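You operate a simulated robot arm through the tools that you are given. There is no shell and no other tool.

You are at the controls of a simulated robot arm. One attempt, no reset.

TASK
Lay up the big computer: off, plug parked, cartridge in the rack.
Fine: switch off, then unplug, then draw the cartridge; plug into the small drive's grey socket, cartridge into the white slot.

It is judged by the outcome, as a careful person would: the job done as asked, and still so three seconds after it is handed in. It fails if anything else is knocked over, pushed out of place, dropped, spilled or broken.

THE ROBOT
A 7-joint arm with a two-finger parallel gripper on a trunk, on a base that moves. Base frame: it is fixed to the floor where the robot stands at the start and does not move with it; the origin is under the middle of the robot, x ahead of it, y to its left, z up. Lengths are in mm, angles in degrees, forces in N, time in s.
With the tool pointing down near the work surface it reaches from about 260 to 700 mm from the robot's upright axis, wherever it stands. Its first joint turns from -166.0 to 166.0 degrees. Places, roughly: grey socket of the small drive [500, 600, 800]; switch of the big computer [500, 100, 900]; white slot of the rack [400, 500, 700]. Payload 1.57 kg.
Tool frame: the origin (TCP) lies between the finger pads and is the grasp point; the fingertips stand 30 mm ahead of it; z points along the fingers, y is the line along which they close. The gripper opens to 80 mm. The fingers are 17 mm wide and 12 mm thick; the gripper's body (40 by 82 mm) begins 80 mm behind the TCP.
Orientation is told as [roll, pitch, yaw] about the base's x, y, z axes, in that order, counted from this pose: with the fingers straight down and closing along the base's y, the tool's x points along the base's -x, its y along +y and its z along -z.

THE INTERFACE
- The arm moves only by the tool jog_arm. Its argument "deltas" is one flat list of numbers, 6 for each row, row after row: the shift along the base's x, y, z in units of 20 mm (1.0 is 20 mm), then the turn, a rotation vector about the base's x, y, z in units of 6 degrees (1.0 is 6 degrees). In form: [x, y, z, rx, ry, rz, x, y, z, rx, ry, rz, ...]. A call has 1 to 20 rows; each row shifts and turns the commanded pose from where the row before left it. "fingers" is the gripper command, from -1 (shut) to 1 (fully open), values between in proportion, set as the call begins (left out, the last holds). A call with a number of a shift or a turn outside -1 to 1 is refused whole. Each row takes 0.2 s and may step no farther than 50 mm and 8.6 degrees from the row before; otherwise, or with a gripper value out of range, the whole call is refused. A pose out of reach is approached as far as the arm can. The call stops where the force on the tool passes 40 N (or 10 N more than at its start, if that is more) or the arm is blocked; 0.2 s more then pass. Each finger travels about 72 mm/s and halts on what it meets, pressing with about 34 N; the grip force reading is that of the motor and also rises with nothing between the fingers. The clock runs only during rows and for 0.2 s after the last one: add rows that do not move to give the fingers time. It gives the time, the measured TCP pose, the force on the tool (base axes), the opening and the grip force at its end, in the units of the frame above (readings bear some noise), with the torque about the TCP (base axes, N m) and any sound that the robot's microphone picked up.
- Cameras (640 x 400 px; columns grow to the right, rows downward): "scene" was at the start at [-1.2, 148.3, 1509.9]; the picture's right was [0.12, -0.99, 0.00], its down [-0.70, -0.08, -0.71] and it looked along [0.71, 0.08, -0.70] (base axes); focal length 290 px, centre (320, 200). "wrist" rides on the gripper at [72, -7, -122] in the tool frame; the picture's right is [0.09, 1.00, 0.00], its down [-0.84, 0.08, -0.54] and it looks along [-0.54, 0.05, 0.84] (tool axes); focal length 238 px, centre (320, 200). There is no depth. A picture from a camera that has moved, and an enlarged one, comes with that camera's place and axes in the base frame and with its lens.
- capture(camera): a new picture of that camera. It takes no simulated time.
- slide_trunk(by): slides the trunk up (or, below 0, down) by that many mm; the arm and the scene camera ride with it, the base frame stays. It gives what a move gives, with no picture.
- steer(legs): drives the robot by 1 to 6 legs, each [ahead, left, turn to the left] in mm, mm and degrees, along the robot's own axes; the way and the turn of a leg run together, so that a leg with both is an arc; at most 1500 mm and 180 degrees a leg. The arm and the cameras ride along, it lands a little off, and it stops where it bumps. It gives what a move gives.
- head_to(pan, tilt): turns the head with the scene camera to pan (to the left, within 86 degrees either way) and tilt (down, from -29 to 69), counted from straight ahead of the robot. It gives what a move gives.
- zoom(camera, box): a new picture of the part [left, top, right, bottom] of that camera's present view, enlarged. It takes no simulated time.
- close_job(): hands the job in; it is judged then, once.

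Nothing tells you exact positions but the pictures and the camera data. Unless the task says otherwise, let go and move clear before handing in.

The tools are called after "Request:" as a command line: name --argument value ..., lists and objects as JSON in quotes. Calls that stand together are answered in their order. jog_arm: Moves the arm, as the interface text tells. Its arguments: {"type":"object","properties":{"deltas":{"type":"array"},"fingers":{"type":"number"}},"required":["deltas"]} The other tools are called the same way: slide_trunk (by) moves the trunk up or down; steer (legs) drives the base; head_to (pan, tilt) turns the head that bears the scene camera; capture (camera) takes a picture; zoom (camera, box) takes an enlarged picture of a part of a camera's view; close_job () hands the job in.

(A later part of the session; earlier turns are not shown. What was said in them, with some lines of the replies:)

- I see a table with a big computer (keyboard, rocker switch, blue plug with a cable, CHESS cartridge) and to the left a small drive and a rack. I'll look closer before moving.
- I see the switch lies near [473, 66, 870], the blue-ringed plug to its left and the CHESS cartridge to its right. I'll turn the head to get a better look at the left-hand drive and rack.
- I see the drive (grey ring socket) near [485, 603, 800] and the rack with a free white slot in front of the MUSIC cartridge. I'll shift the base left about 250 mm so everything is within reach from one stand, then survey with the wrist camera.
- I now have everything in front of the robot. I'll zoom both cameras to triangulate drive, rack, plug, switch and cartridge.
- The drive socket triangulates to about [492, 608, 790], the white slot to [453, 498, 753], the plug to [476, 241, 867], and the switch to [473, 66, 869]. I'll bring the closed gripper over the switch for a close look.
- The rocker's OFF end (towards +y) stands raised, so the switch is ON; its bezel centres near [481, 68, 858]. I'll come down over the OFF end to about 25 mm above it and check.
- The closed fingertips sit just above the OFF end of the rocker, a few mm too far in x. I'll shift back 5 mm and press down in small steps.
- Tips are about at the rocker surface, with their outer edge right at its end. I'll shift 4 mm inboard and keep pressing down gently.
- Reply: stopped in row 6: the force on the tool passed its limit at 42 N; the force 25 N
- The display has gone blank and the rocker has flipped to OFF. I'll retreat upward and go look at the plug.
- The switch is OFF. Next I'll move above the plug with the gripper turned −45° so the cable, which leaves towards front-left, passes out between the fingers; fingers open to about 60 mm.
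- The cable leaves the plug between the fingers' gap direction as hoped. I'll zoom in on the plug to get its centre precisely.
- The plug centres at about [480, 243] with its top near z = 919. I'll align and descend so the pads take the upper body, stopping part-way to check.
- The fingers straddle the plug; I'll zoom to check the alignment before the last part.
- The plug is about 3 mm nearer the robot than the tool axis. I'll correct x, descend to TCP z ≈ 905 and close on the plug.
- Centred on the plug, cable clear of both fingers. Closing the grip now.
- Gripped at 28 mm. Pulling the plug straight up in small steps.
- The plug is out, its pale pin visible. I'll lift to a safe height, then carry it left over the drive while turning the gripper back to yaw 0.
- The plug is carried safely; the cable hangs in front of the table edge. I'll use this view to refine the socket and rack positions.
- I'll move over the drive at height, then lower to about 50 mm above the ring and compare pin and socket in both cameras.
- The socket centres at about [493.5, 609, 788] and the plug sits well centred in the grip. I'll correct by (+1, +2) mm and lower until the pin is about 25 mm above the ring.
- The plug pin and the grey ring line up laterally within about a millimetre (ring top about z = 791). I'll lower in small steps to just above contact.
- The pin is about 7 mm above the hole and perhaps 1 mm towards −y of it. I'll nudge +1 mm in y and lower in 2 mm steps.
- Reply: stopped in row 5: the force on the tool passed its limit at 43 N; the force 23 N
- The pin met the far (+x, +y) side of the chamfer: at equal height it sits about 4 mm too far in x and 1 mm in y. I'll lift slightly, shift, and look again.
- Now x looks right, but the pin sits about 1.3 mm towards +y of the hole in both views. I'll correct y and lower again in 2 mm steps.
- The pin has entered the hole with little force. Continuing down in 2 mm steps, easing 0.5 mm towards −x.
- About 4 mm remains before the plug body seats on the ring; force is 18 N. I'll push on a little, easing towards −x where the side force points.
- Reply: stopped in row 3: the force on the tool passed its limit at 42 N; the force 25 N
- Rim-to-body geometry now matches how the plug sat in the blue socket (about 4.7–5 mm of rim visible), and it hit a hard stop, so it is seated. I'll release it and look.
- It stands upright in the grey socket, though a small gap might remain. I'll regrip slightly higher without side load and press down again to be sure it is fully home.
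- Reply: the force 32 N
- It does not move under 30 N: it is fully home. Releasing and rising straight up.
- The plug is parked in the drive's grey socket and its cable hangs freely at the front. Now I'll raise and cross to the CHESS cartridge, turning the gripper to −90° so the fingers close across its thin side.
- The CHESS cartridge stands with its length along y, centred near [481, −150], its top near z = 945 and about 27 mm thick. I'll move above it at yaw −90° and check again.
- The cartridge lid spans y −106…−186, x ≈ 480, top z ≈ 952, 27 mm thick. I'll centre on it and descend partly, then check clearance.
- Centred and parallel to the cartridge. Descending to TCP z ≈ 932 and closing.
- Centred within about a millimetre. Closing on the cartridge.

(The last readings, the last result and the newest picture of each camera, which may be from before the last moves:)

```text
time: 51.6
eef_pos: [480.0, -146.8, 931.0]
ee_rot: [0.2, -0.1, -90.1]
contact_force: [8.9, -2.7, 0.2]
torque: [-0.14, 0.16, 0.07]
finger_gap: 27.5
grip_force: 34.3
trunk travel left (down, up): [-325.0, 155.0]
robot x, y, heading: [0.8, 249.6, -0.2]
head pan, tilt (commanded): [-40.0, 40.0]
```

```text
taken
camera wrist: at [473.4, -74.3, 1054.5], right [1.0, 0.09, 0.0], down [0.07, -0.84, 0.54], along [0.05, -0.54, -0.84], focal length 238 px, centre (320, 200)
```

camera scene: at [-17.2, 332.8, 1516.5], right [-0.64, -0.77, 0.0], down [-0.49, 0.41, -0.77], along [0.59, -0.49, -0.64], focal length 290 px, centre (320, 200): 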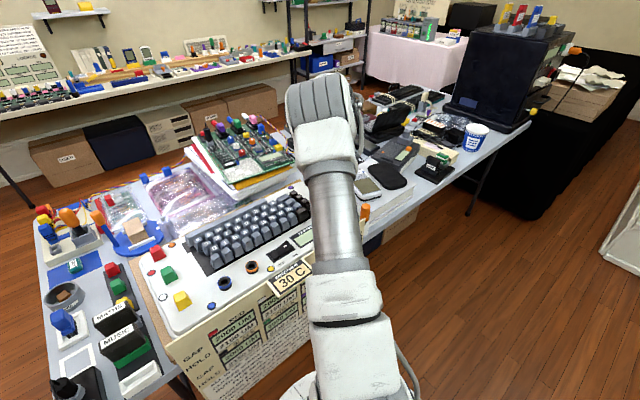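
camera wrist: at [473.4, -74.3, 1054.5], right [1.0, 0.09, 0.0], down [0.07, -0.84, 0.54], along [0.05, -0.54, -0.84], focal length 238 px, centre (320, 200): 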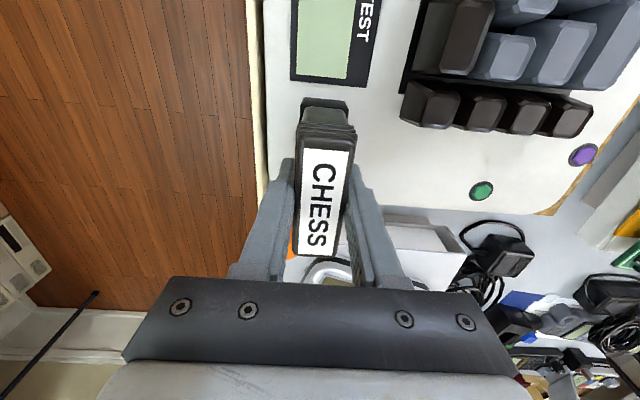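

Held at 27.5 mm. Drawing the cartridge straight up in small steps.

Request:
jog_arm --deltas '[0.05, 0, 0, 0, 0, 0, 0, 0, 0.2, 0, 0, 0, 0, 0, 0.2, 0, 0, 0, 0, 0, 0.2, 0, 0, 0, 0, 0, 0.25, 0, 0, 0, 0, 0, 0.25, 0, 0, 0, 0, 0, 0.3, 0, 0, 0]' --fingers -1

Request:
capture --camera "wrist"

```text
time: 53.2
eef_pos: [479.2, -146.8, 959.7]
ee_rot: [0.1, 0.0, -90.1]
contact_force: [0.0, -0.4, -1.4]
torque: [-0.01, 0.02, -0.01]
finger_gap: 27.4
grip_force: 34.1
trunk travel left (down, up): [-325.0, 155.0]
robot x, y, heading: [-1.3, 245.3, -0.3]
head pan, tilt (commanded): [-40.0, 40.0]
```

```text
taken
camera wrist: at [473.0, -74.1, 1082.6], right [1.0, 0.09, 0.0], down [0.07, -0.84, 0.54], along [0.05, -0.54, -0.84], focal length 238 px, centre (320, 200)
```

wrist: 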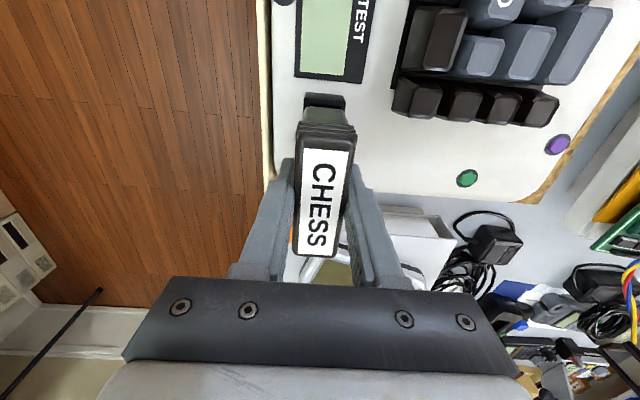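

It comes out freely. Lifting on to a safe height and checking.

Request:
jog_arm --deltas '[0, 0, 0.5, 0, 0, 0, 0, 0, 0.8, 0, 0, 0, 0, 0, 0.8, 0, 0, 0, 0, 0, 0.8, 0, 0, 0, 0, 0, 0.8, 0, 0, 0, 0, 0, 0.8, 0, 0, 0]' --fingers -1

Request:
capture --camera "wrist"

Request:
head_to --pan 0 --tilt 48

Request:
capture --camera "scene"

```text
time: 54.6
eef_pos: [480.3, -146.8, 1048.8]
ee_rot: [0.1, 0.0, -90.2]
contact_force: [-0.7, -0.3, -0.8]
torque: [-0.02, 0.02, 0.0]
finger_gap: 27.6
grip_force: 34.0
trunk travel left (down, up): [-325.0, 155.0]
robot x, y, heading: [-3.0, 247.4, -0.2]
head pan, tilt (commanded): [-40.0, 40.0]
```

```text
taken
camera wrist: at [473.1, -73.9, 1172.3], right [1.0, 0.09, 0.0], down [0.07, -0.84, 0.54], along [0.05, -0.54, -0.84], focal length 238 px, centre (320, 200)
```

wrist: 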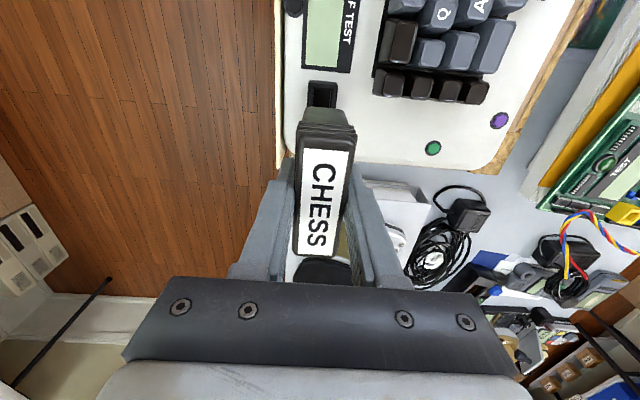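

```text
time: 55.7
eef_pos: [479.6, -146.2, 1050.0]
ee_rot: [0.1, 0.0, -90.1]
contact_force: [0.2, 0.8, -2.8]
torque: [0.02, 0.03, 0.0]
finger_gap: 27.4
grip_force: 34.2
trunk travel left (down, up): [-325.0, 155.0]
robot x, y, heading: [-1.1, 250.8, -0.3]
head pan, tilt (commanded): [0.0, 48.0]
```

```text
taken
camera scene: at [-3.4, 387.3, 1505.1], right [0.0, -1.0, 0.0], down [-0.74, 0.0, -0.67], along [0.67, 0.0, -0.74], focal length 290 px, centre (320, 200)
```

scene: 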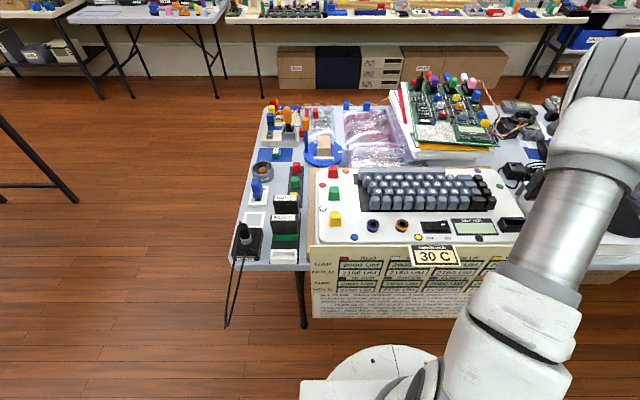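

The cartridge is out of the computer. With the view clear I'll zoom on the rack to measure the white slot and its gap to MUSIC.

Request:
zoom --camera "scene" --box '[255, 185, 315, 275]'

Request:
zoom --camera "scene" --box '[400, 180, 540, 270]'

```text
4.44 times, centred on (285, 230) of scene
camera zoom: at [-3.4, 387.3, 1505.1], right [0.0, -1.0, 0.0], down [-0.74, 0.0, -0.67], along [0.67, 0.0, -0.74], focal length 1288 px, centre (476, 67)
```

zoom: 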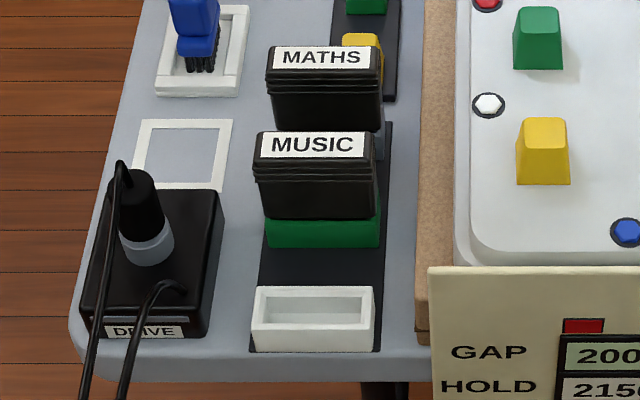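

```text
4.44 times, centred on (470, 225) of scene
camera zoom: at [-3.4, 387.3, 1505.1], right [0.0, -1.0, 0.0], down [-0.74, 0.0, -0.67], along [0.67, 0.0, -0.74], focal length 1288 px, centre (-347, 89)
```

zoom: 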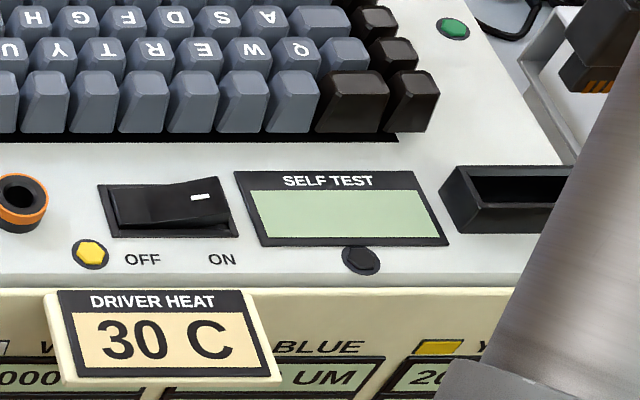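

Request:
zoom --camera "scene" --box '[274, 212, 306, 269]'

Request:
zoom --camera "scene" --box '[276, 244, 304, 268]'

```text
7.02 times, centred on (290, 240) of scene
camera zoom: at [-3.4, 387.3, 1505.1], right [0.0, -1.0, 0.0], down [-0.74, 0.0, -0.67], along [0.67, 0.0, -0.74], focal length 2034 px, centre (530, -84)
```

zoom: 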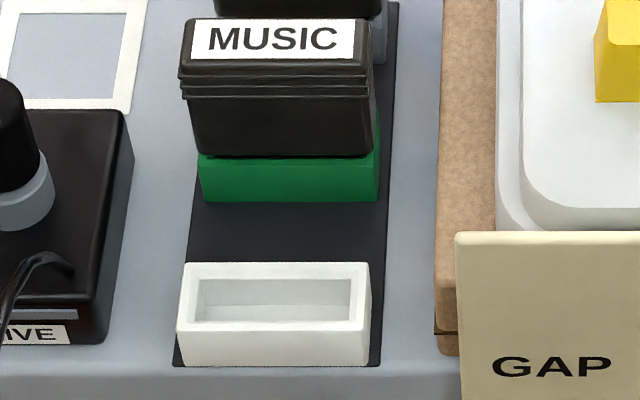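

```text
16.00 times, centred on (290, 256) of scene
camera zoom: at [-3.4, 387.3, 1505.1], right [0.0, -1.0, 0.0], down [-0.74, 0.0, -0.67], along [0.67, 0.0, -0.74], focal length 4637 px, centre (800, -696)
```

zoom: 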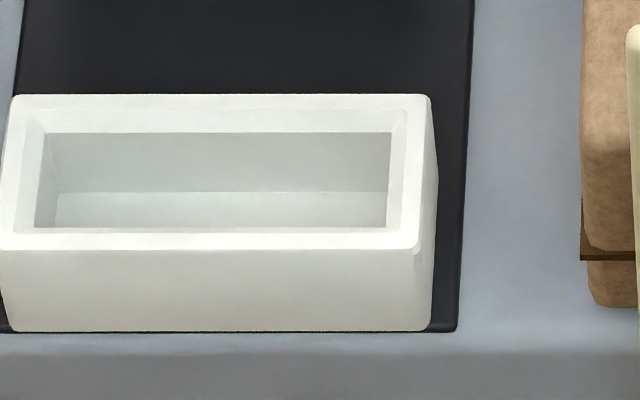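

The white slot's opening centres near [456, 496.5, 753], with about 50 mm free before MUSIC. I'll carry the cartridge left at height, first to a spot where the wrist camera looks straight down on the slot.

Request:
jog_arm --deltas '[-0.04, 0.96, 0, 0, 0, 0, -0.04, 0.96, 0, 0, 0, 0, -0.04, 0.96, 0, 0, 0, 0, -0.04, 0.96, 0, 0, 0, 0, -0.04, 0.96, 0, 0, 0, 0, -0.04, 0.96, 0, 0, 0, 0, -0.04, 0.96, 0, 0, 0, 0, -0.04, 0.96, 0, 0, 0, 0, -0.04, 0.96, 0, 0, 0, 0, -0.04, 0.96, 0, 0, 0, 0, -0.04, 0.96, 0, 0, 0, 0, -0.04, 0.96, 0, 0, 0, 0, -0.04, 0.96, 0, 0, 0, 0, -0.04, 0.96, 0, 0, 0, 0, -0.04, 0.96, 0, 0, 0, 0]' --fingers -1

Request:
capture --camera "wrist"

```text
time: 58.9
eef_pos: [466.8, 140.3, 1048.5]
ee_rot: [0.1, -0.1, -90.1]
contact_force: [0.3, -0.2, -1.1]
torque: [-0.02, 0.05, -0.02]
finger_gap: 27.5
grip_force: 34.4
trunk travel left (down, up): [-325.0, 155.0]
robot x, y, heading: [1.9, 250.1, -0.1]
head pan, tilt (commanded): [0.0, 48.0]
```

```text
taken
camera wrist: at [461.2, 213.9, 1172.2], right [1.0, 0.09, 0.0], down [0.07, -0.84, 0.54], along [0.05, -0.54, -0.84], focal length 238 px, centre (320, 200)
```

wrist: 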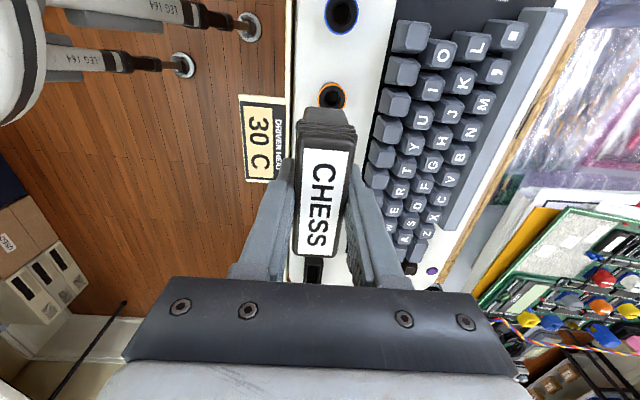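

Request:
jog_arm --deltas '[-0.03, 0.96, 0, 0, 0, 0, -0.03, 0.96, 0, 0, 0, 0, -0.03, 0.96, 0, 0, 0, 0, -0.03, 0.96, 0, 0, 0, 0, -0.03, 0.96, 0, 0, 0, 0, -0.03, 0.96, 0, 0, 0, 0, -0.03, 0.96, 0, 0, 0, 0, -0.03, 0.96, 0, 0, 0, 0, -0.03, 0.96, 0, 0, 0, 0, -0.03, 0.96, 0, 0, 0, 0, -0.03, 0.96, 0, 0, 0, 0, -0.03, 0.96, 0, 0, 0, 0, -0.03, 0.96, 0, 0, 0, 0, -0.03, 0.96, 0, 0, 0, 0, -0.03, 0.96, 0, 0, 0, 0]' --fingers -1

Request:
capture --camera "wrist"

Request:
capture --camera "scene"

```text
time: 62.1
eef_pos: [458.9, 430.6, 1048.9]
ee_rot: [0.1, 0.0, -90.1]
contact_force: [0.4, -0.4, -1.2]
torque: [0.02, -0.01, -0.02]
finger_gap: 27.4
grip_force: 33.7
trunk travel left (down, up): [-325.0, 155.0]
robot x, y, heading: [-1.3, 253.7, -0.0]
head pan, tilt (commanded): [0.0, 48.0]
```

```text
taken
camera wrist: at [452.7, 502.2, 1172.2], right [1.0, 0.09, 0.0], down [0.07, -0.84, 0.54], along [0.05, -0.54, -0.84], focal length 238 px, centre (320, 200)
```

wrist: 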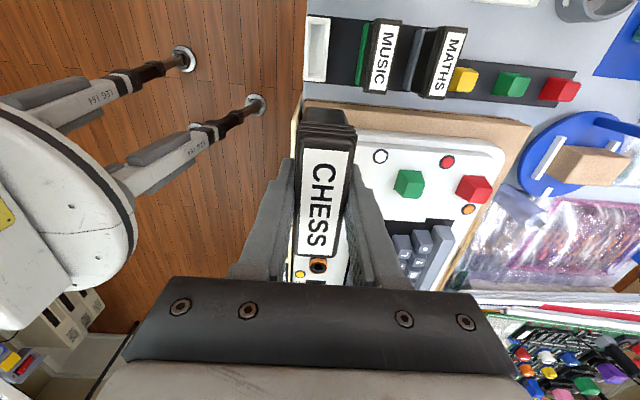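

```text
taken
camera scene: at [-3.4, 387.4, 1505.0], right [0.0, -1.0, 0.0], down [-0.74, 0.0, -0.67], along [0.67, 0.0, -0.74], focal length 290 px, centre (320, 200)
```

scene: 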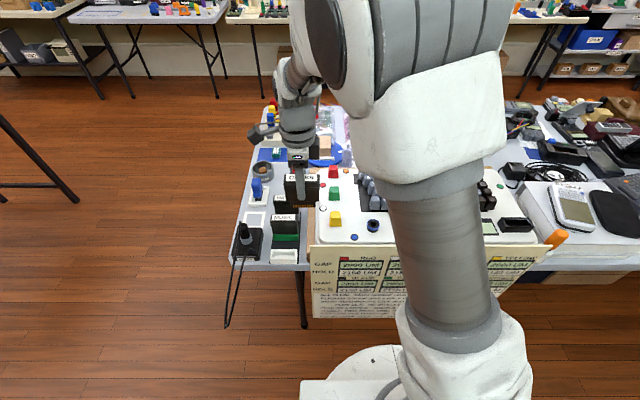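

The white slot is right below the wrist camera. Zooming to pin its position.

Request:
zoom --camera "wrist" --box '[280, 0, 400, 110]'

Request:
zoom --camera "scene" --box '[240, 130, 360, 280]'

```text
3.64 times, centred on (340, 55) of wrist
camera zoom: at [452.7, 502.2, 1172.2], right [1.0, 0.09, 0.0], down [0.07, -0.84, 0.54], along [0.05, -0.54, -0.84], focal length 867 px, centre (247, 727)
```

zoom: 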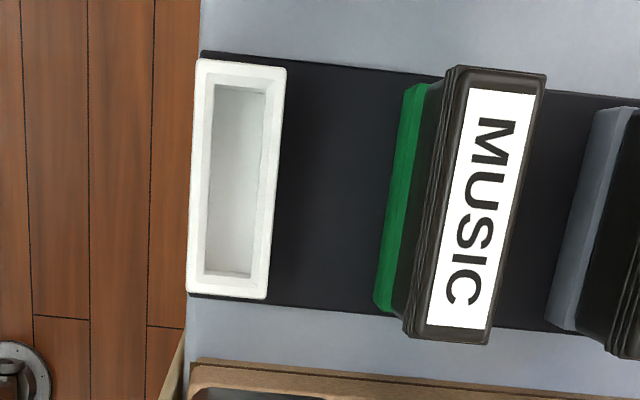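

```text
2.67 times, centred on (300, 205) of scene
camera zoom: at [-3.4, 387.4, 1505.0], right [0.0, -1.0, 0.0], down [-0.74, 0.0, -0.67], along [0.67, 0.0, -0.74], focal length 773 px, centre (373, 187)
```

zoom: 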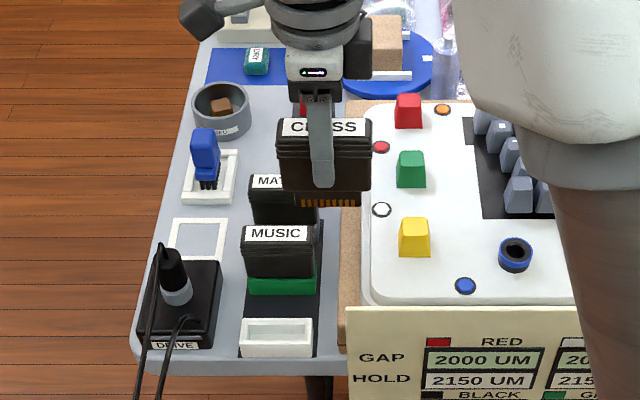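

The wrist view puts the slot centre at x ≈ 448.5, y ≈ 496.5, implying a top near z = 764 (the scene camera has a small bias). I'll come lower for a sharper view before moving over it.

Request:
jog_arm --deltas '[-0.14, 0, -0.97, 0, 0, 0, -0.14, 0, -0.97, 0, 0, 0, -0.14, 0, -0.97, 0, 0, 0, -0.14, 0, -0.97, 0, 0, 0, 0, 0, 0, 0, 0, 0]' --fingers -1

Request:
zoom --camera "wrist" --box '[260, 0, 380, 110]'

Request:
zoom --camera "scene" --box '[240, 130, 360, 280]'

```text
time: 63.3
eef_pos: [448.2, 430.0, 972.2]
ee_rot: [0.1, 0.0, -90.0]
contact_force: [0.0, -0.5, -0.4]
torque: [0.0, -0.03, 0.01]
finger_gap: 27.3
grip_force: 34.5
trunk travel left (down, up): [-325.0, 155.0]
robot x, y, heading: [0.4, 246.6, -0.1]
head pan, tilt (commanded): [0.0, 48.0]
```

```text
3.64 times, centred on (320, 55) of wrist
camera zoom: at [441.6, 502.5, 1094.4], right [1.0, 0.09, 0.0], down [0.07, -0.84, 0.54], along [0.05, -0.54, -0.84], focal length 867 px, centre (320, 727)
```

zoom: 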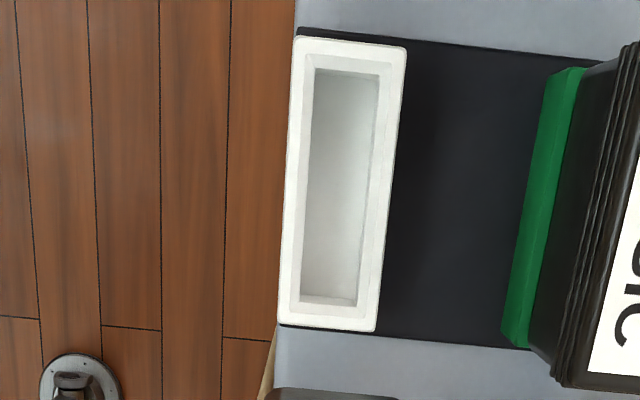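

```text
2.67 times, centred on (300, 205) of scene
camera zoom: at [-3.4, 387.5, 1505.0], right [0.0, -1.0, 0.0], down [-0.74, 0.0, -0.67], along [0.67, 0.0, -0.74], focal length 773 px, centre (373, 187)
```

zoom: 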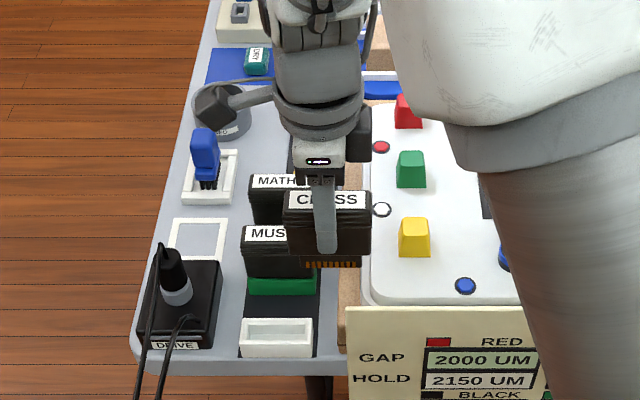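

Request:
zoom --camera "wrist" --box '[270, 90, 370, 270]'

Request:
zoom --camera "scene" --box '[270, 190, 330, 270]'

```text
2.22 times, centred on (320, 180) of wrist
camera zoom: at [441.6, 502.5, 1094.4], right [1.0, 0.09, 0.0], down [0.07, -0.84, 0.54], along [0.05, -0.54, -0.84], focal length 530 px, centre (320, 244)
```

zoom: 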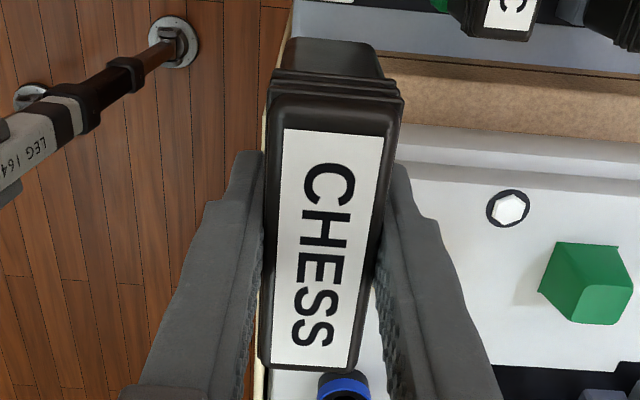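

```text
5.00 times, centred on (300, 230) of scene
camera zoom: at [-3.4, 387.5, 1505.0], right [0.0, -1.0, 0.0], down [-0.74, 0.0, -0.67], along [0.67, 0.0, -0.74], focal length 1449 px, centre (420, 50)
```

zoom: 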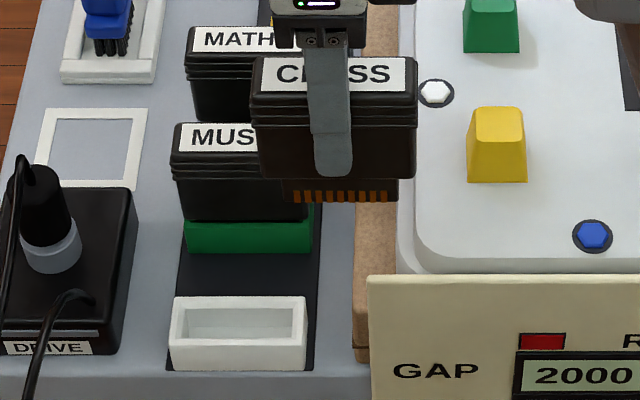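

The held cartridge has a 59 mm-wide contact tab that fits the slot's inner opening (about 63 × 19 mm), and it is centred on the TCP within a millimetre. I'll move over the slot centre [448.3, 494.5] and lower to about 30 mm above.

Request:
jog_arm --deltas '[0, 0.79, 0, 0, 0, 0, 0, 0.79, 0, 0, 0, 0, 0, 0.79, 0, 0, 0, 0, -0.015, 0.79, 0, 0, 0, 0, 0, 0, -0.8, 0, 0, 0, 0, 0, -0.8, 0, 0, 0, 0, 0, -0.8, 0, 0, 0, 0, 0, -0.8, 0, 0, 0, 0, 0, -0.8, 0, 0, 0, 0, 0, -0.8, 0, 0, 0, 0, 0, 0, 0, 0, 0]' --fingers -1

Request:
zoom --camera "scene" --box '[260, 190, 320, 270]'

Request:
capture --camera "wrist"

Request:
capture --camera "scene"

```text
time: 65.7
eef_pos: [448.7, 493.2, 875.0]
ee_rot: [0.1, 0.1, -90.1]
contact_force: [0.5, -0.4, -2.0]
torque: [-0.03, 0.0, -0.04]
finger_gap: 27.1
grip_force: 34.4
trunk travel left (down, up): [-325.0, 155.0]
robot x, y, heading: [-1.1, 245.3, -0.2]
head pan, tilt (commanded): [0.0, 48.0]
```

```text
5.00 times, centred on (290, 230) of scene
camera zoom: at [-3.4, 387.5, 1505.0], right [0.0, -1.0, 0.0], down [-0.74, 0.0, -0.67], along [0.67, 0.0, -0.74], focal length 1449 px, centre (470, 50)
```

zoom: 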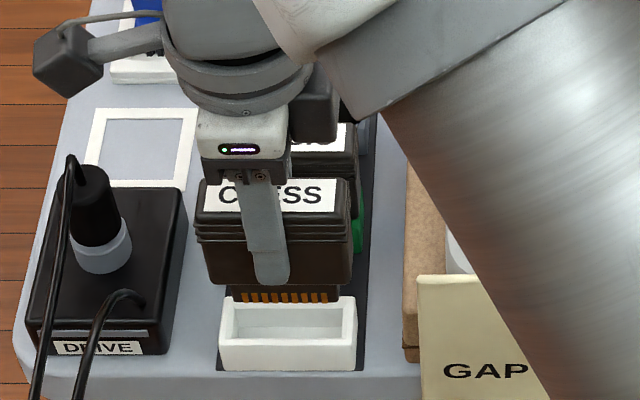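

```text
taken
camera wrist: at [441.4, 565.6, 998.8], right [1.0, 0.09, 0.0], down [0.07, -0.84, 0.54], along [0.05, -0.54, -0.84], focal length 238 px, centre (320, 200)
```

wrist: 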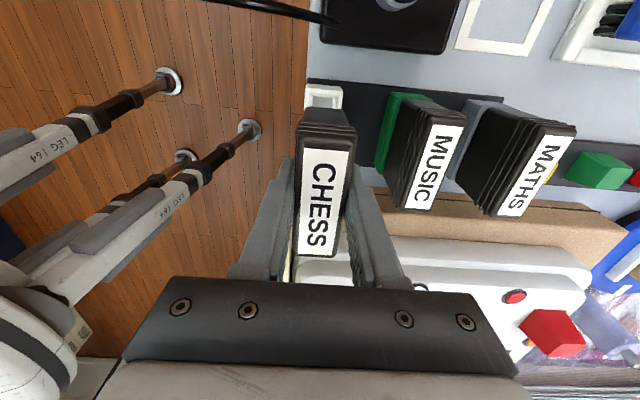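

```text
taken
camera scene: at [-3.4, 387.5, 1505.0], right [0.0, -1.0, 0.0], down [-0.74, 0.0, -0.67], along [0.67, 0.0, -0.74], focal length 290 px, centre (320, 200)
```

scene: 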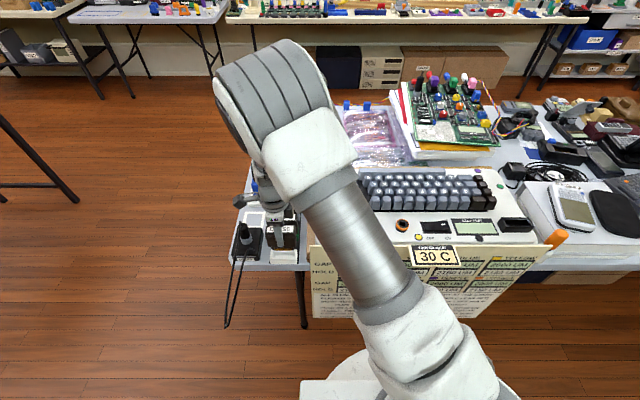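

Request:
zoom --camera "scene" --box '[272, 232, 306, 268]'

Request:
zoom --camera "wrist" --box '[280, 60, 380, 170]'

```text
11.11 times, centred on (289, 250) of scene
camera zoom: at [-3.4, 387.5, 1505.0], right [0.0, -1.0, 0.0], down [-0.74, 0.0, -0.67], along [0.67, 0.0, -0.74], focal length 3220 px, centre (664, -356)
```

zoom: 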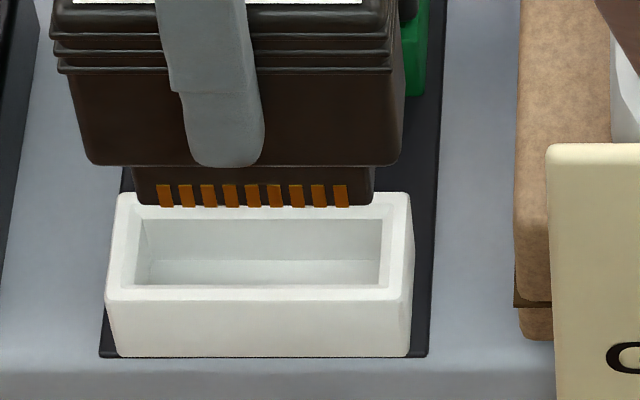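

```text
3.64 times, centred on (330, 115) of wrist
camera zoom: at [441.4, 565.6, 998.8], right [1.0, 0.09, 0.0], down [0.07, -0.84, 0.54], along [0.05, -0.54, -0.84], focal length 867 px, centre (284, 509)
```

zoom: 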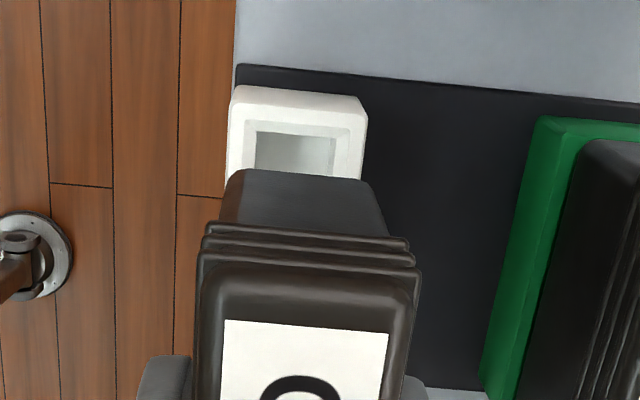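

The tab is about 1.5 mm towards −y and half a millimetre towards +x of the slot centre. I'll correct and lower to just above the slot.

Request:
jog_arm --deltas '[-0.025, 0.08, 0, 0, 0, 0, 0, 0, -0.4, 0, 0, 0, 0, 0, -0.4, 0, 0, 0, 0, 0, -0.4, 0, 0, 0, 0, 0, 0, 0, 0, 0]' --fingers -1

Request:
zoom --camera "scene" --box '[272, 232, 306, 268]'

Request:
zoom --camera "wrist" --box '[280, 60, 380, 170]'

```text
time: 66.9
eef_pos: [446.1, 494.9, 851.3]
ee_rot: [0.1, 0.0, -90.0]
contact_force: [-0.2, 0.3, -1.5]
torque: [0.01, 0.03, 0.02]
finger_gap: 27.4
grip_force: 34.0
trunk travel left (down, up): [-325.0, 155.0]
robot x, y, heading: [0.6, 247.4, -0.4]
head pan, tilt (commanded): [0.0, 48.0]
```

```text
11.11 times, centred on (289, 250) of scene
camera zoom: at [-3.4, 387.5, 1505.0], right [0.0, -1.0, 0.0], down [-0.74, 0.0, -0.67], along [0.67, 0.0, -0.74], focal length 3220 px, centre (664, -356)
```

zoom: 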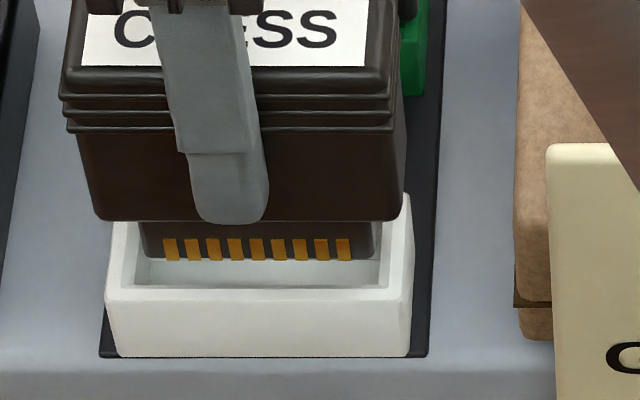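

```text
3.64 times, centred on (330, 115) of wrist
camera zoom: at [440.5, 566.7, 974.7], right [1.0, 0.09, 0.0], down [0.07, -0.84, 0.54], along [0.05, -0.54, -0.84], focal length 867 px, centre (284, 509)
```

zoom: 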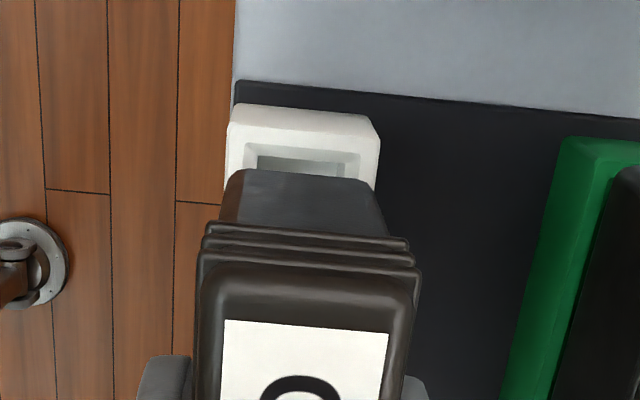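

Tab and slot are aligned in y; lowering in small steps while watching the force.

Request:
jog_arm --deltas '[0, 0, -0.12, 0, 0, 0, 0, 0, -0.12, 0, 0, 0, 0, 0, -0.12, 0, 0, 0, 0, 0, -0.12, 0, 0, 0, 0, 0, -0.12, 0, 0, 0, 0, 0, -0.12, 0, 0, 0]' --fingers -1

Request:
zoom --camera "scene" --box '[272, 232, 306, 268]'

Request:
zoom --camera "wrist" --box '[280, 60, 380, 170]'

```text
time: 68.3
eef_pos: [446.1, 493.9, 837.2]
ee_rot: [0.2, 0.0, -90.1]
contact_force: [0.2, -0.1, -0.8]
torque: [0.06, -0.02, 0.01]
finger_gap: 27.3
grip_force: 34.1
trunk travel left (down, up): [-325.0, 155.0]
robot x, y, heading: [-1.2, 247.8, -0.3]
head pan, tilt (commanded): [0.0, 48.0]
```

```text
11.11 times, centred on (289, 250) of scene
camera zoom: at [-3.4, 387.5, 1505.0], right [0.0, -1.0, 0.0], down [-0.74, 0.0, -0.67], along [0.67, 0.0, -0.74], focal length 3220 px, centre (664, -356)
```

zoom: 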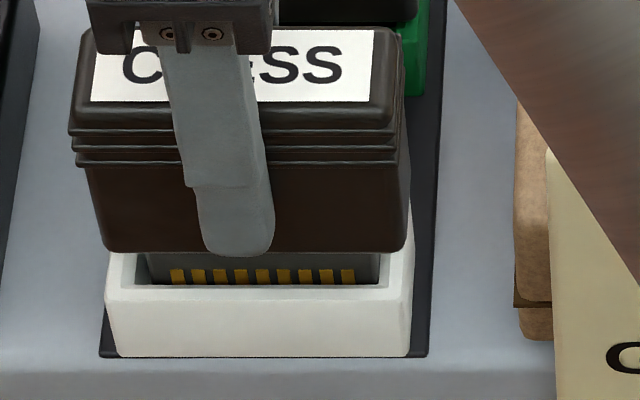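

```text
3.64 times, centred on (330, 115) of wrist
camera zoom: at [440.3, 566.6, 959.9], right [1.0, 0.09, 0.0], down [0.07, -0.84, 0.54], along [0.05, -0.54, -0.84], focal length 867 px, centre (284, 509)
```

zoom: 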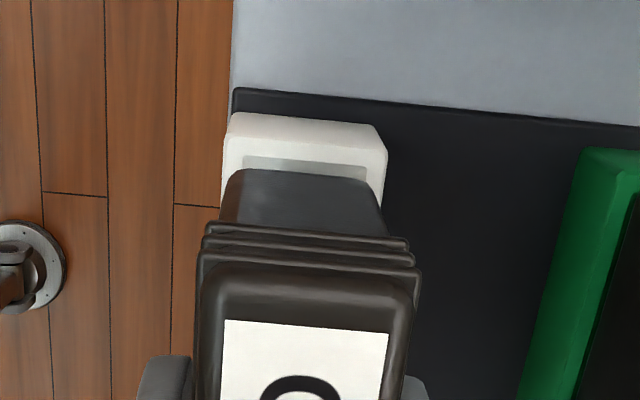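

The tab is entering the slot with no contact force. Continuing down.

Request:
jog_arm --deltas '[0, 0, -0.12, 0, 0, 0, 0, 0, -0.12, 0, 0, 0, 0, 0, -0.12, 0, 0, 0, 0, 0, -0.12, 0, 0, 0]' --fingers -1

Request:
zoom --camera "scene" --box '[272, 232, 306, 268]'

Request:
zoom --camera "wrist" --box '[280, 60, 380, 170]'

```text
time: 69.3
eef_pos: [446.5, 494.7, 826.0]
ee_rot: [0.1, 0.0, -90.1]
contact_force: [0.1, 0.3, -0.3]
torque: [0.02, 0.02, -0.03]
finger_gap: 27.2
grip_force: 33.8
trunk travel left (down, up): [-325.0, 155.0]
robot x, y, heading: [-3.6, 248.3, -0.2]
head pan, tilt (commanded): [0.0, 48.0]
```

```text
11.11 times, centred on (289, 250) of scene
camera zoom: at [-3.4, 387.5, 1505.0], right [0.0, -1.0, 0.0], down [-0.74, 0.0, -0.67], along [0.67, 0.0, -0.74], focal length 3220 px, centre (664, -356)
```

zoom: 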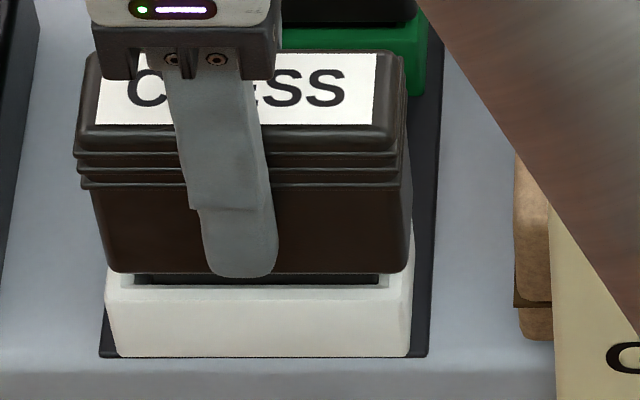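

```text
3.64 times, centred on (330, 115) of wrist
camera zoom: at [440.2, 566.6, 950.3], right [1.0, 0.09, 0.0], down [0.07, -0.84, 0.54], along [0.05, -0.54, -0.84], focal length 867 px, centre (284, 509)
```

zoom: 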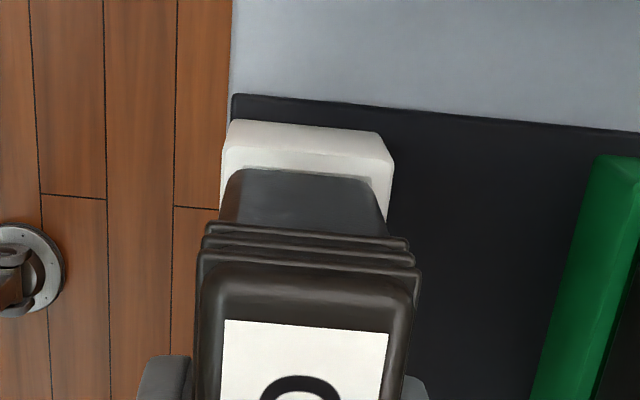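

Sliding in freely. Lowering on until it seats.

Request:
jog_arm --deltas '[0, 0, -0.12, 0, 0, 0, 0, 0, -0.12, 0, 0, 0, 0, 0, -0.12, 0, 0, 0, 0, 0, -0.1, 0, 0, 0]' --fingers -1

Request:
zoom --camera "scene" --box '[272, 232, 306, 268]'

Request:
zoom --camera "wrist" --box '[280, 60, 380, 170]'

```text
time: 70.3
eef_pos: [447.5, 493.4, 821.1]
ee_rot: [0.2, 0.0, -90.2]
contact_force: [-3.2, -0.8, 15.9]
torque: [-0.46, 0.27, -0.08]
finger_gap: 27.4
grip_force: 34.4
trunk travel left (down, up): [-325.0, 155.0]
robot x, y, heading: [1.2, 249.2, -0.2]
head pan, tilt (commanded): [0.0, 48.0]
```

```text
11.11 times, centred on (289, 250) of scene
camera zoom: at [-4.6, 386.9, 1505.5], right [0.0, -1.0, 0.0], down [-0.74, 0.0, -0.67], along [0.67, 0.0, -0.74], focal length 3220 px, centre (664, -356)
```

zoom: 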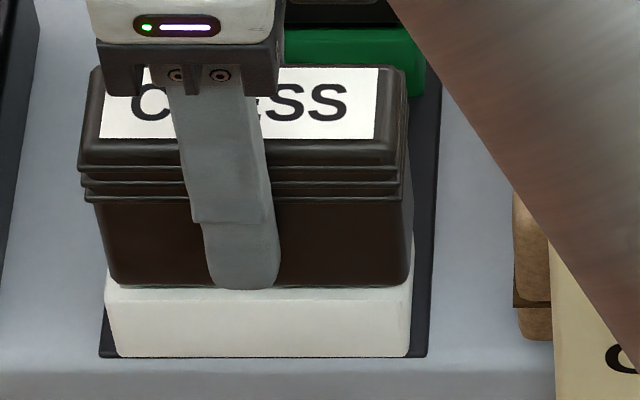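

```text
3.64 times, centred on (330, 115) of wrist
camera zoom: at [440.3, 566.3, 943.6], right [1.0, 0.09, 0.0], down [0.07, -0.84, 0.54], along [0.05, -0.54, -0.84], focal length 867 px, centre (284, 509)
```

zoom: 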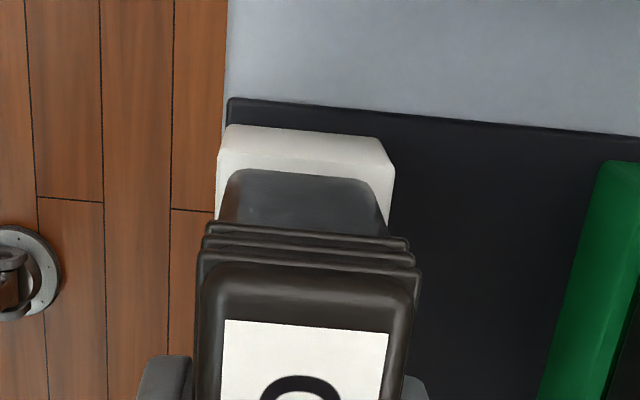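

It reached a stop at 16 N with the body sitting on the white rim, like MUSIC on its green one. I'll press slightly more to confirm it is fully down.

Request:
jog_arm --deltas '[0, 0, -0.08, 0, 0, 0, 0, 0, -0.08, 0, 0, 0]' --fingers -1

Request:
zoom --camera "scene" --box '[272, 232, 306, 268]'

```text
time: 70.9
eef_pos: [446.5, 494.5, 816.4]
ee_rot: [0.5, 0.1, -90.1]
contact_force: [-1.2, 0.8, 25.0]
torque: [0.04, 0.14, -0.02]
finger_gap: 28.1
grip_force: 33.5
trunk travel left (down, up): [-325.0, 155.0]
robot x, y, heading: [0.9, 248.9, 0.1]
head pan, tilt (commanded): [0.0, 48.0]
```

```text
11.11 times, centred on (289, 250) of scene
camera zoom: at [-5.0, 386.6, 1505.3], right [0.0, -1.0, 0.0], down [-0.74, 0.0, -0.67], along [0.67, 0.0, -0.74], focal length 3220 px, centre (664, -356)
```

zoom: 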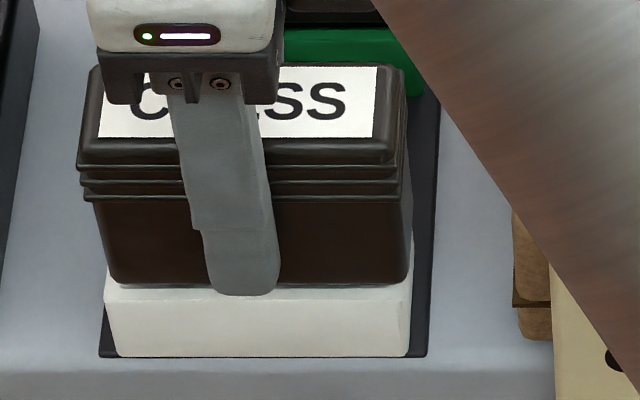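

The cartridge did not move further (the fingers merely slid on it), so it is fully seated. Releasing and rising straight up.

Request:
jog_arm --deltas '[0, 0, 0, 0, 0, 0, 0, 0, 0, 0, 0, 0, 0, 0, 0.3, 0, 0, 0, 0, 0, 0.6, 0, 0, 0]' --fingers 0.15

Request:
zoom --camera "wrist" --box '[240, 60, 400, 270]'

Request:
zoom --camera "scene" --box '[260, 205, 316, 270]'

```text
time: 71.9
eef_pos: [447.1, 495.4, 832.3]
ee_rot: [0.1, 0.1, -90.1]
contact_force: [-0.5, -0.8, -0.4]
torque: [-0.01, 0.01, 0.0]
finger_gap: 46.1
grip_force: 0.1
trunk travel left (down, up): [-325.0, 155.0]
robot x, y, heading: [-0.2, 246.0, -0.2]
head pan, tilt (commanded): [0.0, 48.0]
```

```text
1.90 times, centred on (320, 165) of wrist
camera zoom: at [440.4, 566.8, 956.6], right [1.0, 0.09, 0.0], down [0.07, -0.84, 0.54], along [0.05, -0.54, -0.84], focal length 454 px, centre (320, 267)
```

zoom: 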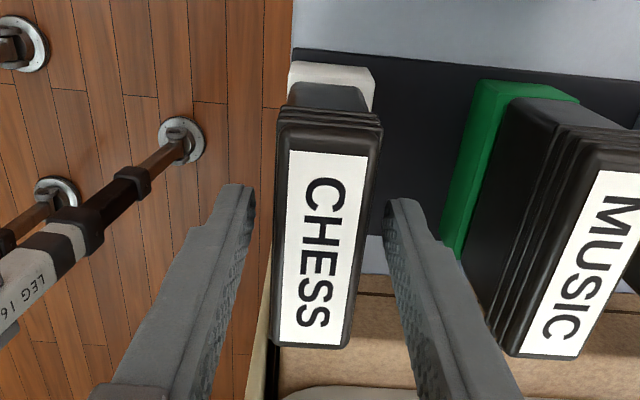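

```text
6.15 times, centred on (288, 238) of scene
camera zoom: at [-3.5, 387.4, 1505.0], right [0.0, -1.0, 0.0], down [-0.74, 0.0, -0.67], along [0.67, 0.0, -0.74], focal length 1784 px, centre (517, -31)
```

zoom: 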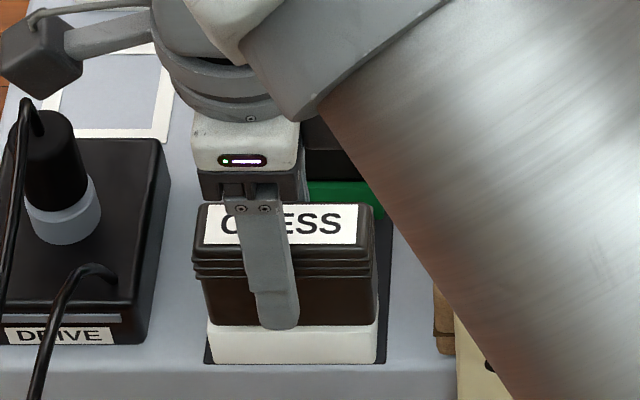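

The cartridge stays seated in the white slot. Rising clear to a safe height and then inspecting everything.

Request:
jog_arm --deltas '[0, 0, 0.8, 0, 0, 0, 0, 0, 1, 0, 0, 0, 0, 0, 1, 0, 0, 0, 0, 0, 1, 0, 0, 0, 0, 0, 1, 0, 0, 0, 0, 0, 1, 0, 0, 0, 0, 0, 1, 0, 0, 0, 0, 0, 1, 0, 0, 0, 0, 0, 1, 0, 0, 0, 0, 0, 1, 0, 0, 0, 0, 0, 1, 0, 0, 0]' --fingers 0.15

Request:
capture --camera "scene"

Request:
capture --camera "wrist"

Request:
zoom --camera "scene" --box '[225, 190, 325, 280]'

```text
time: 74.3
eef_pos: [445.3, 494.5, 1048.2]
ee_rot: [0.1, 0.0, -90.1]
contact_force: [0.2, -0.1, -0.4]
torque: [0.01, -0.03, 0.0]
finger_gap: 45.8
grip_force: 0.1
trunk travel left (down, up): [-325.0, 155.0]
robot x, y, heading: [1.1, 247.9, 0.2]
head pan, tilt (commanded): [0.0, 48.0]
```

```text
taken
camera scene: at [-3.5, 387.4, 1505.0], right [0.0, -1.0, 0.0], down [-0.74, 0.0, -0.67], along [0.67, 0.0, -0.74], focal length 290 px, centre (320, 200)
```

scene: 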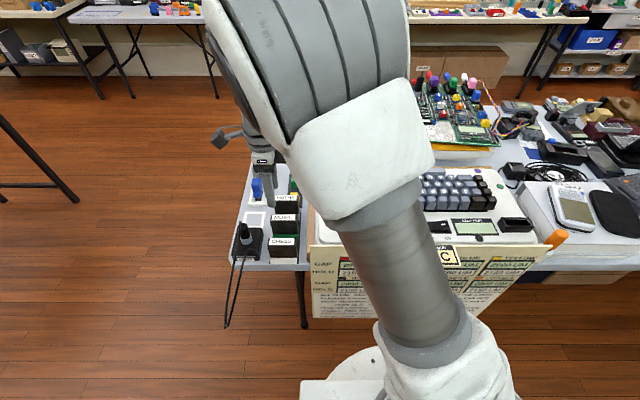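

```text
taken
camera wrist: at [440.3, 566.3, 1172.6], right [1.0, 0.09, 0.0], down [0.07, -0.84, 0.54], along [0.05, -0.54, -0.84], focal length 238 px, centre (320, 200)
```

wrist: 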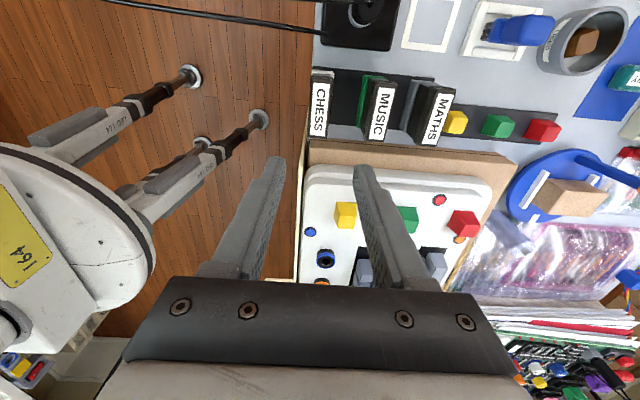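

```text
4.44 times, centred on (275, 235) of scene
camera zoom: at [-3.5, 387.4, 1505.0], right [0.0, -1.0, 0.0], down [-0.74, 0.0, -0.67], along [0.67, 0.0, -0.74], focal length 1288 px, centre (520, 44)
```

zoom: 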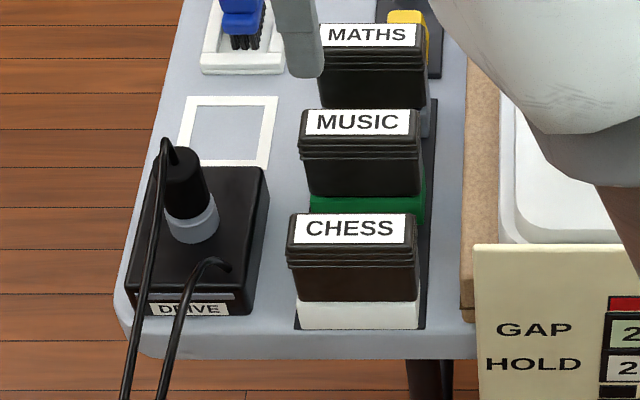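

CHESS sits like its neighbours and the plug stands upright in the drive. I'll move the arm to a neutral place and take a last look at everything.

Request:
zoom --camera "scene" --box '[235, 215, 275, 255]'

Request:
jog_arm --deltas '[-0.3, -0.8, 0.5, 0, 0, 0.75, -0.3, -0.8, 0.5, 0, 0, 0.75, -0.3, -0.8, 0.5, 0, 0, 0.75, -0.3, -0.8, 0.5, 0, 0, 0.75, -0.3, -0.8, 0.5, 0, 0, 0.75, -0.3, -0.8, 0.5, 0, 0, 0.75, -0.3, -0.8, 0, 0, 0, 0.75, -0.3, -0.8, 0, 0, 0, 0.75, 0, -0.8, 0, 0, 0, 0.75, 0, -0.8, 0, 0, 0, 0.75, 0, -0.8, 0, 0, 0, 0.75, 0, -0.8, 0, 0, 0, 0.75, 0, -0.8, 0, 0, 0, 0.75, 0, -0.8, 0, 0, 0, 0.75, 0, -0.8, 0, 0, 0, 0.75]' --fingers 0.15

Request:
capture --camera "scene"

Request:
capture --camera "wrist"

```text
10.00 times, centred on (255, 235) of scene
camera zoom: at [-3.5, 387.4, 1505.0], right [0.0, -1.0, 0.0], down [-0.74, 0.0, -0.67], along [0.67, 0.0, -0.74], focal length 2898 px, centre (970, -150)
```

zoom: 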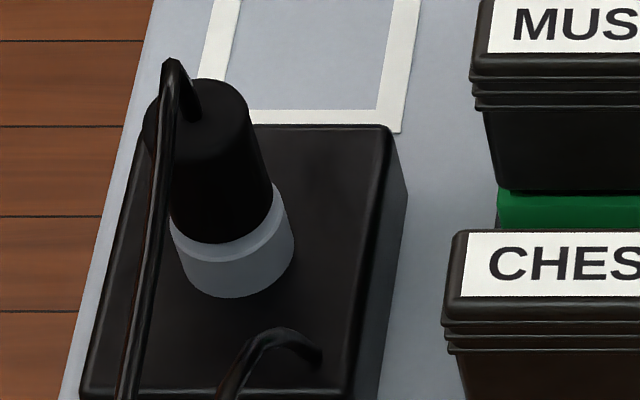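

```text
time: 77.5
eef_pos: [398.3, 253.5, 1110.5]
ee_rot: [0.1, 0.0, -22.6]
contact_force: [0.3, 0.0, 0.2]
torque: [-0.03, 0.0, 0.0]
finger_gap: 46.0
grip_force: 0.1
trunk travel left (down, up): [-325.0, 155.0]
robot x, y, heading: [-0.6, 247.0, 0.0]
head pan, tilt (commanded): [0.0, 48.0]
```

```text
taken
camera scene: at [-3.5, 387.4, 1505.0], right [0.0, -1.0, 0.0], down [-0.74, 0.0, -0.67], along [0.67, 0.0, -0.74], focal length 290 px, centre (320, 200)
```

scene: 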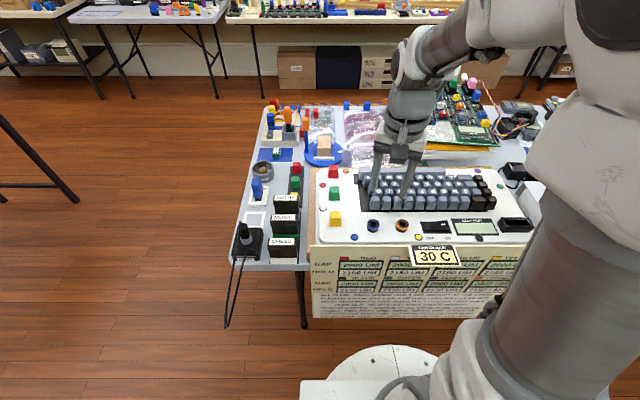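

```text
taken
camera wrist: at [329.6, 275.2, 1233.0], right [0.3, 0.95, 0.0], down [0.8, -0.25, 0.54], along [0.52, -0.16, -0.84], focal length 238 px, centre (320, 200)
```

wrist: 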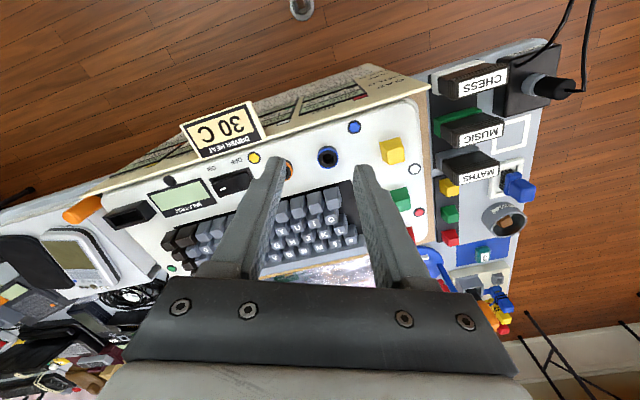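

Request:
zoom --camera "scene" --box '[340, 170, 540, 280]'

Request:
zoom --camera "wrist" --box '[420, 20, 620, 200]'

```text
3.20 times, centred on (440, 225) of scene
camera zoom: at [-3.5, 387.4, 1505.0], right [0.0, -1.0, 0.0], down [-0.74, 0.0, -0.67], along [0.67, 0.0, -0.74], focal length 928 px, centre (-64, 120)
```

zoom: 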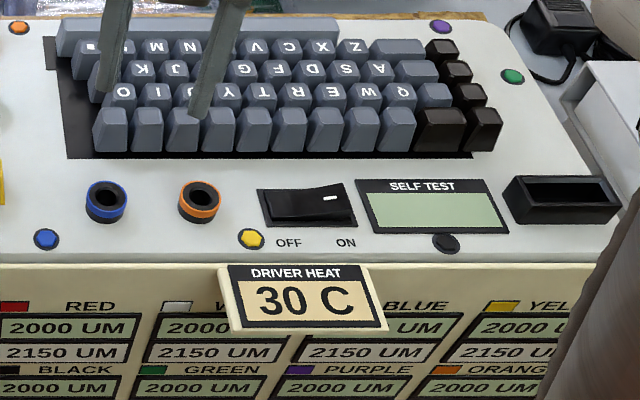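

```text
2.22 times, centred on (520, 110) of wrist
camera zoom: at [329.6, 275.2, 1233.0], right [0.3, 0.95, 0.0], down [0.8, -0.25, 0.54], along [0.52, -0.16, -0.84], focal length 530 px, centre (-124, 400)
```

zoom: 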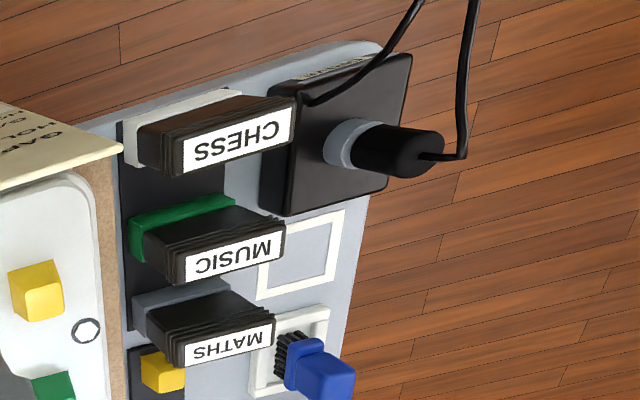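

The switch is OFF with its display blank. The plug sits flush in the drive's grey socket, CHESS is seated in the white slot, nothing else has moved, and the gripper is empty and clear. Handing in.

Request:
close_job

```text
The job is handed in.
```

The big computer is laid up and the job is handed in. I did it in the order you gave:

- **Switch:** it is off, and the self-test display has gone blank.
- **Plug:** it is out of the blue socket and pushed into the small drive's grey socket until it stopped. Its first try caught the rim of the grey socket, so I lifted it, shifted it a few millimetres and it went in. It did not move under a second push of about 30 N. The cable hangs free at the front of the table.
- **Cartridge:** CHESS is drawn from the computer and seated in the rack's white slot, resting on its rim as MUSIC does in the next one.

In the final pictures nothing else looks knocked over or moved. The gripper is empty and clear of everything.
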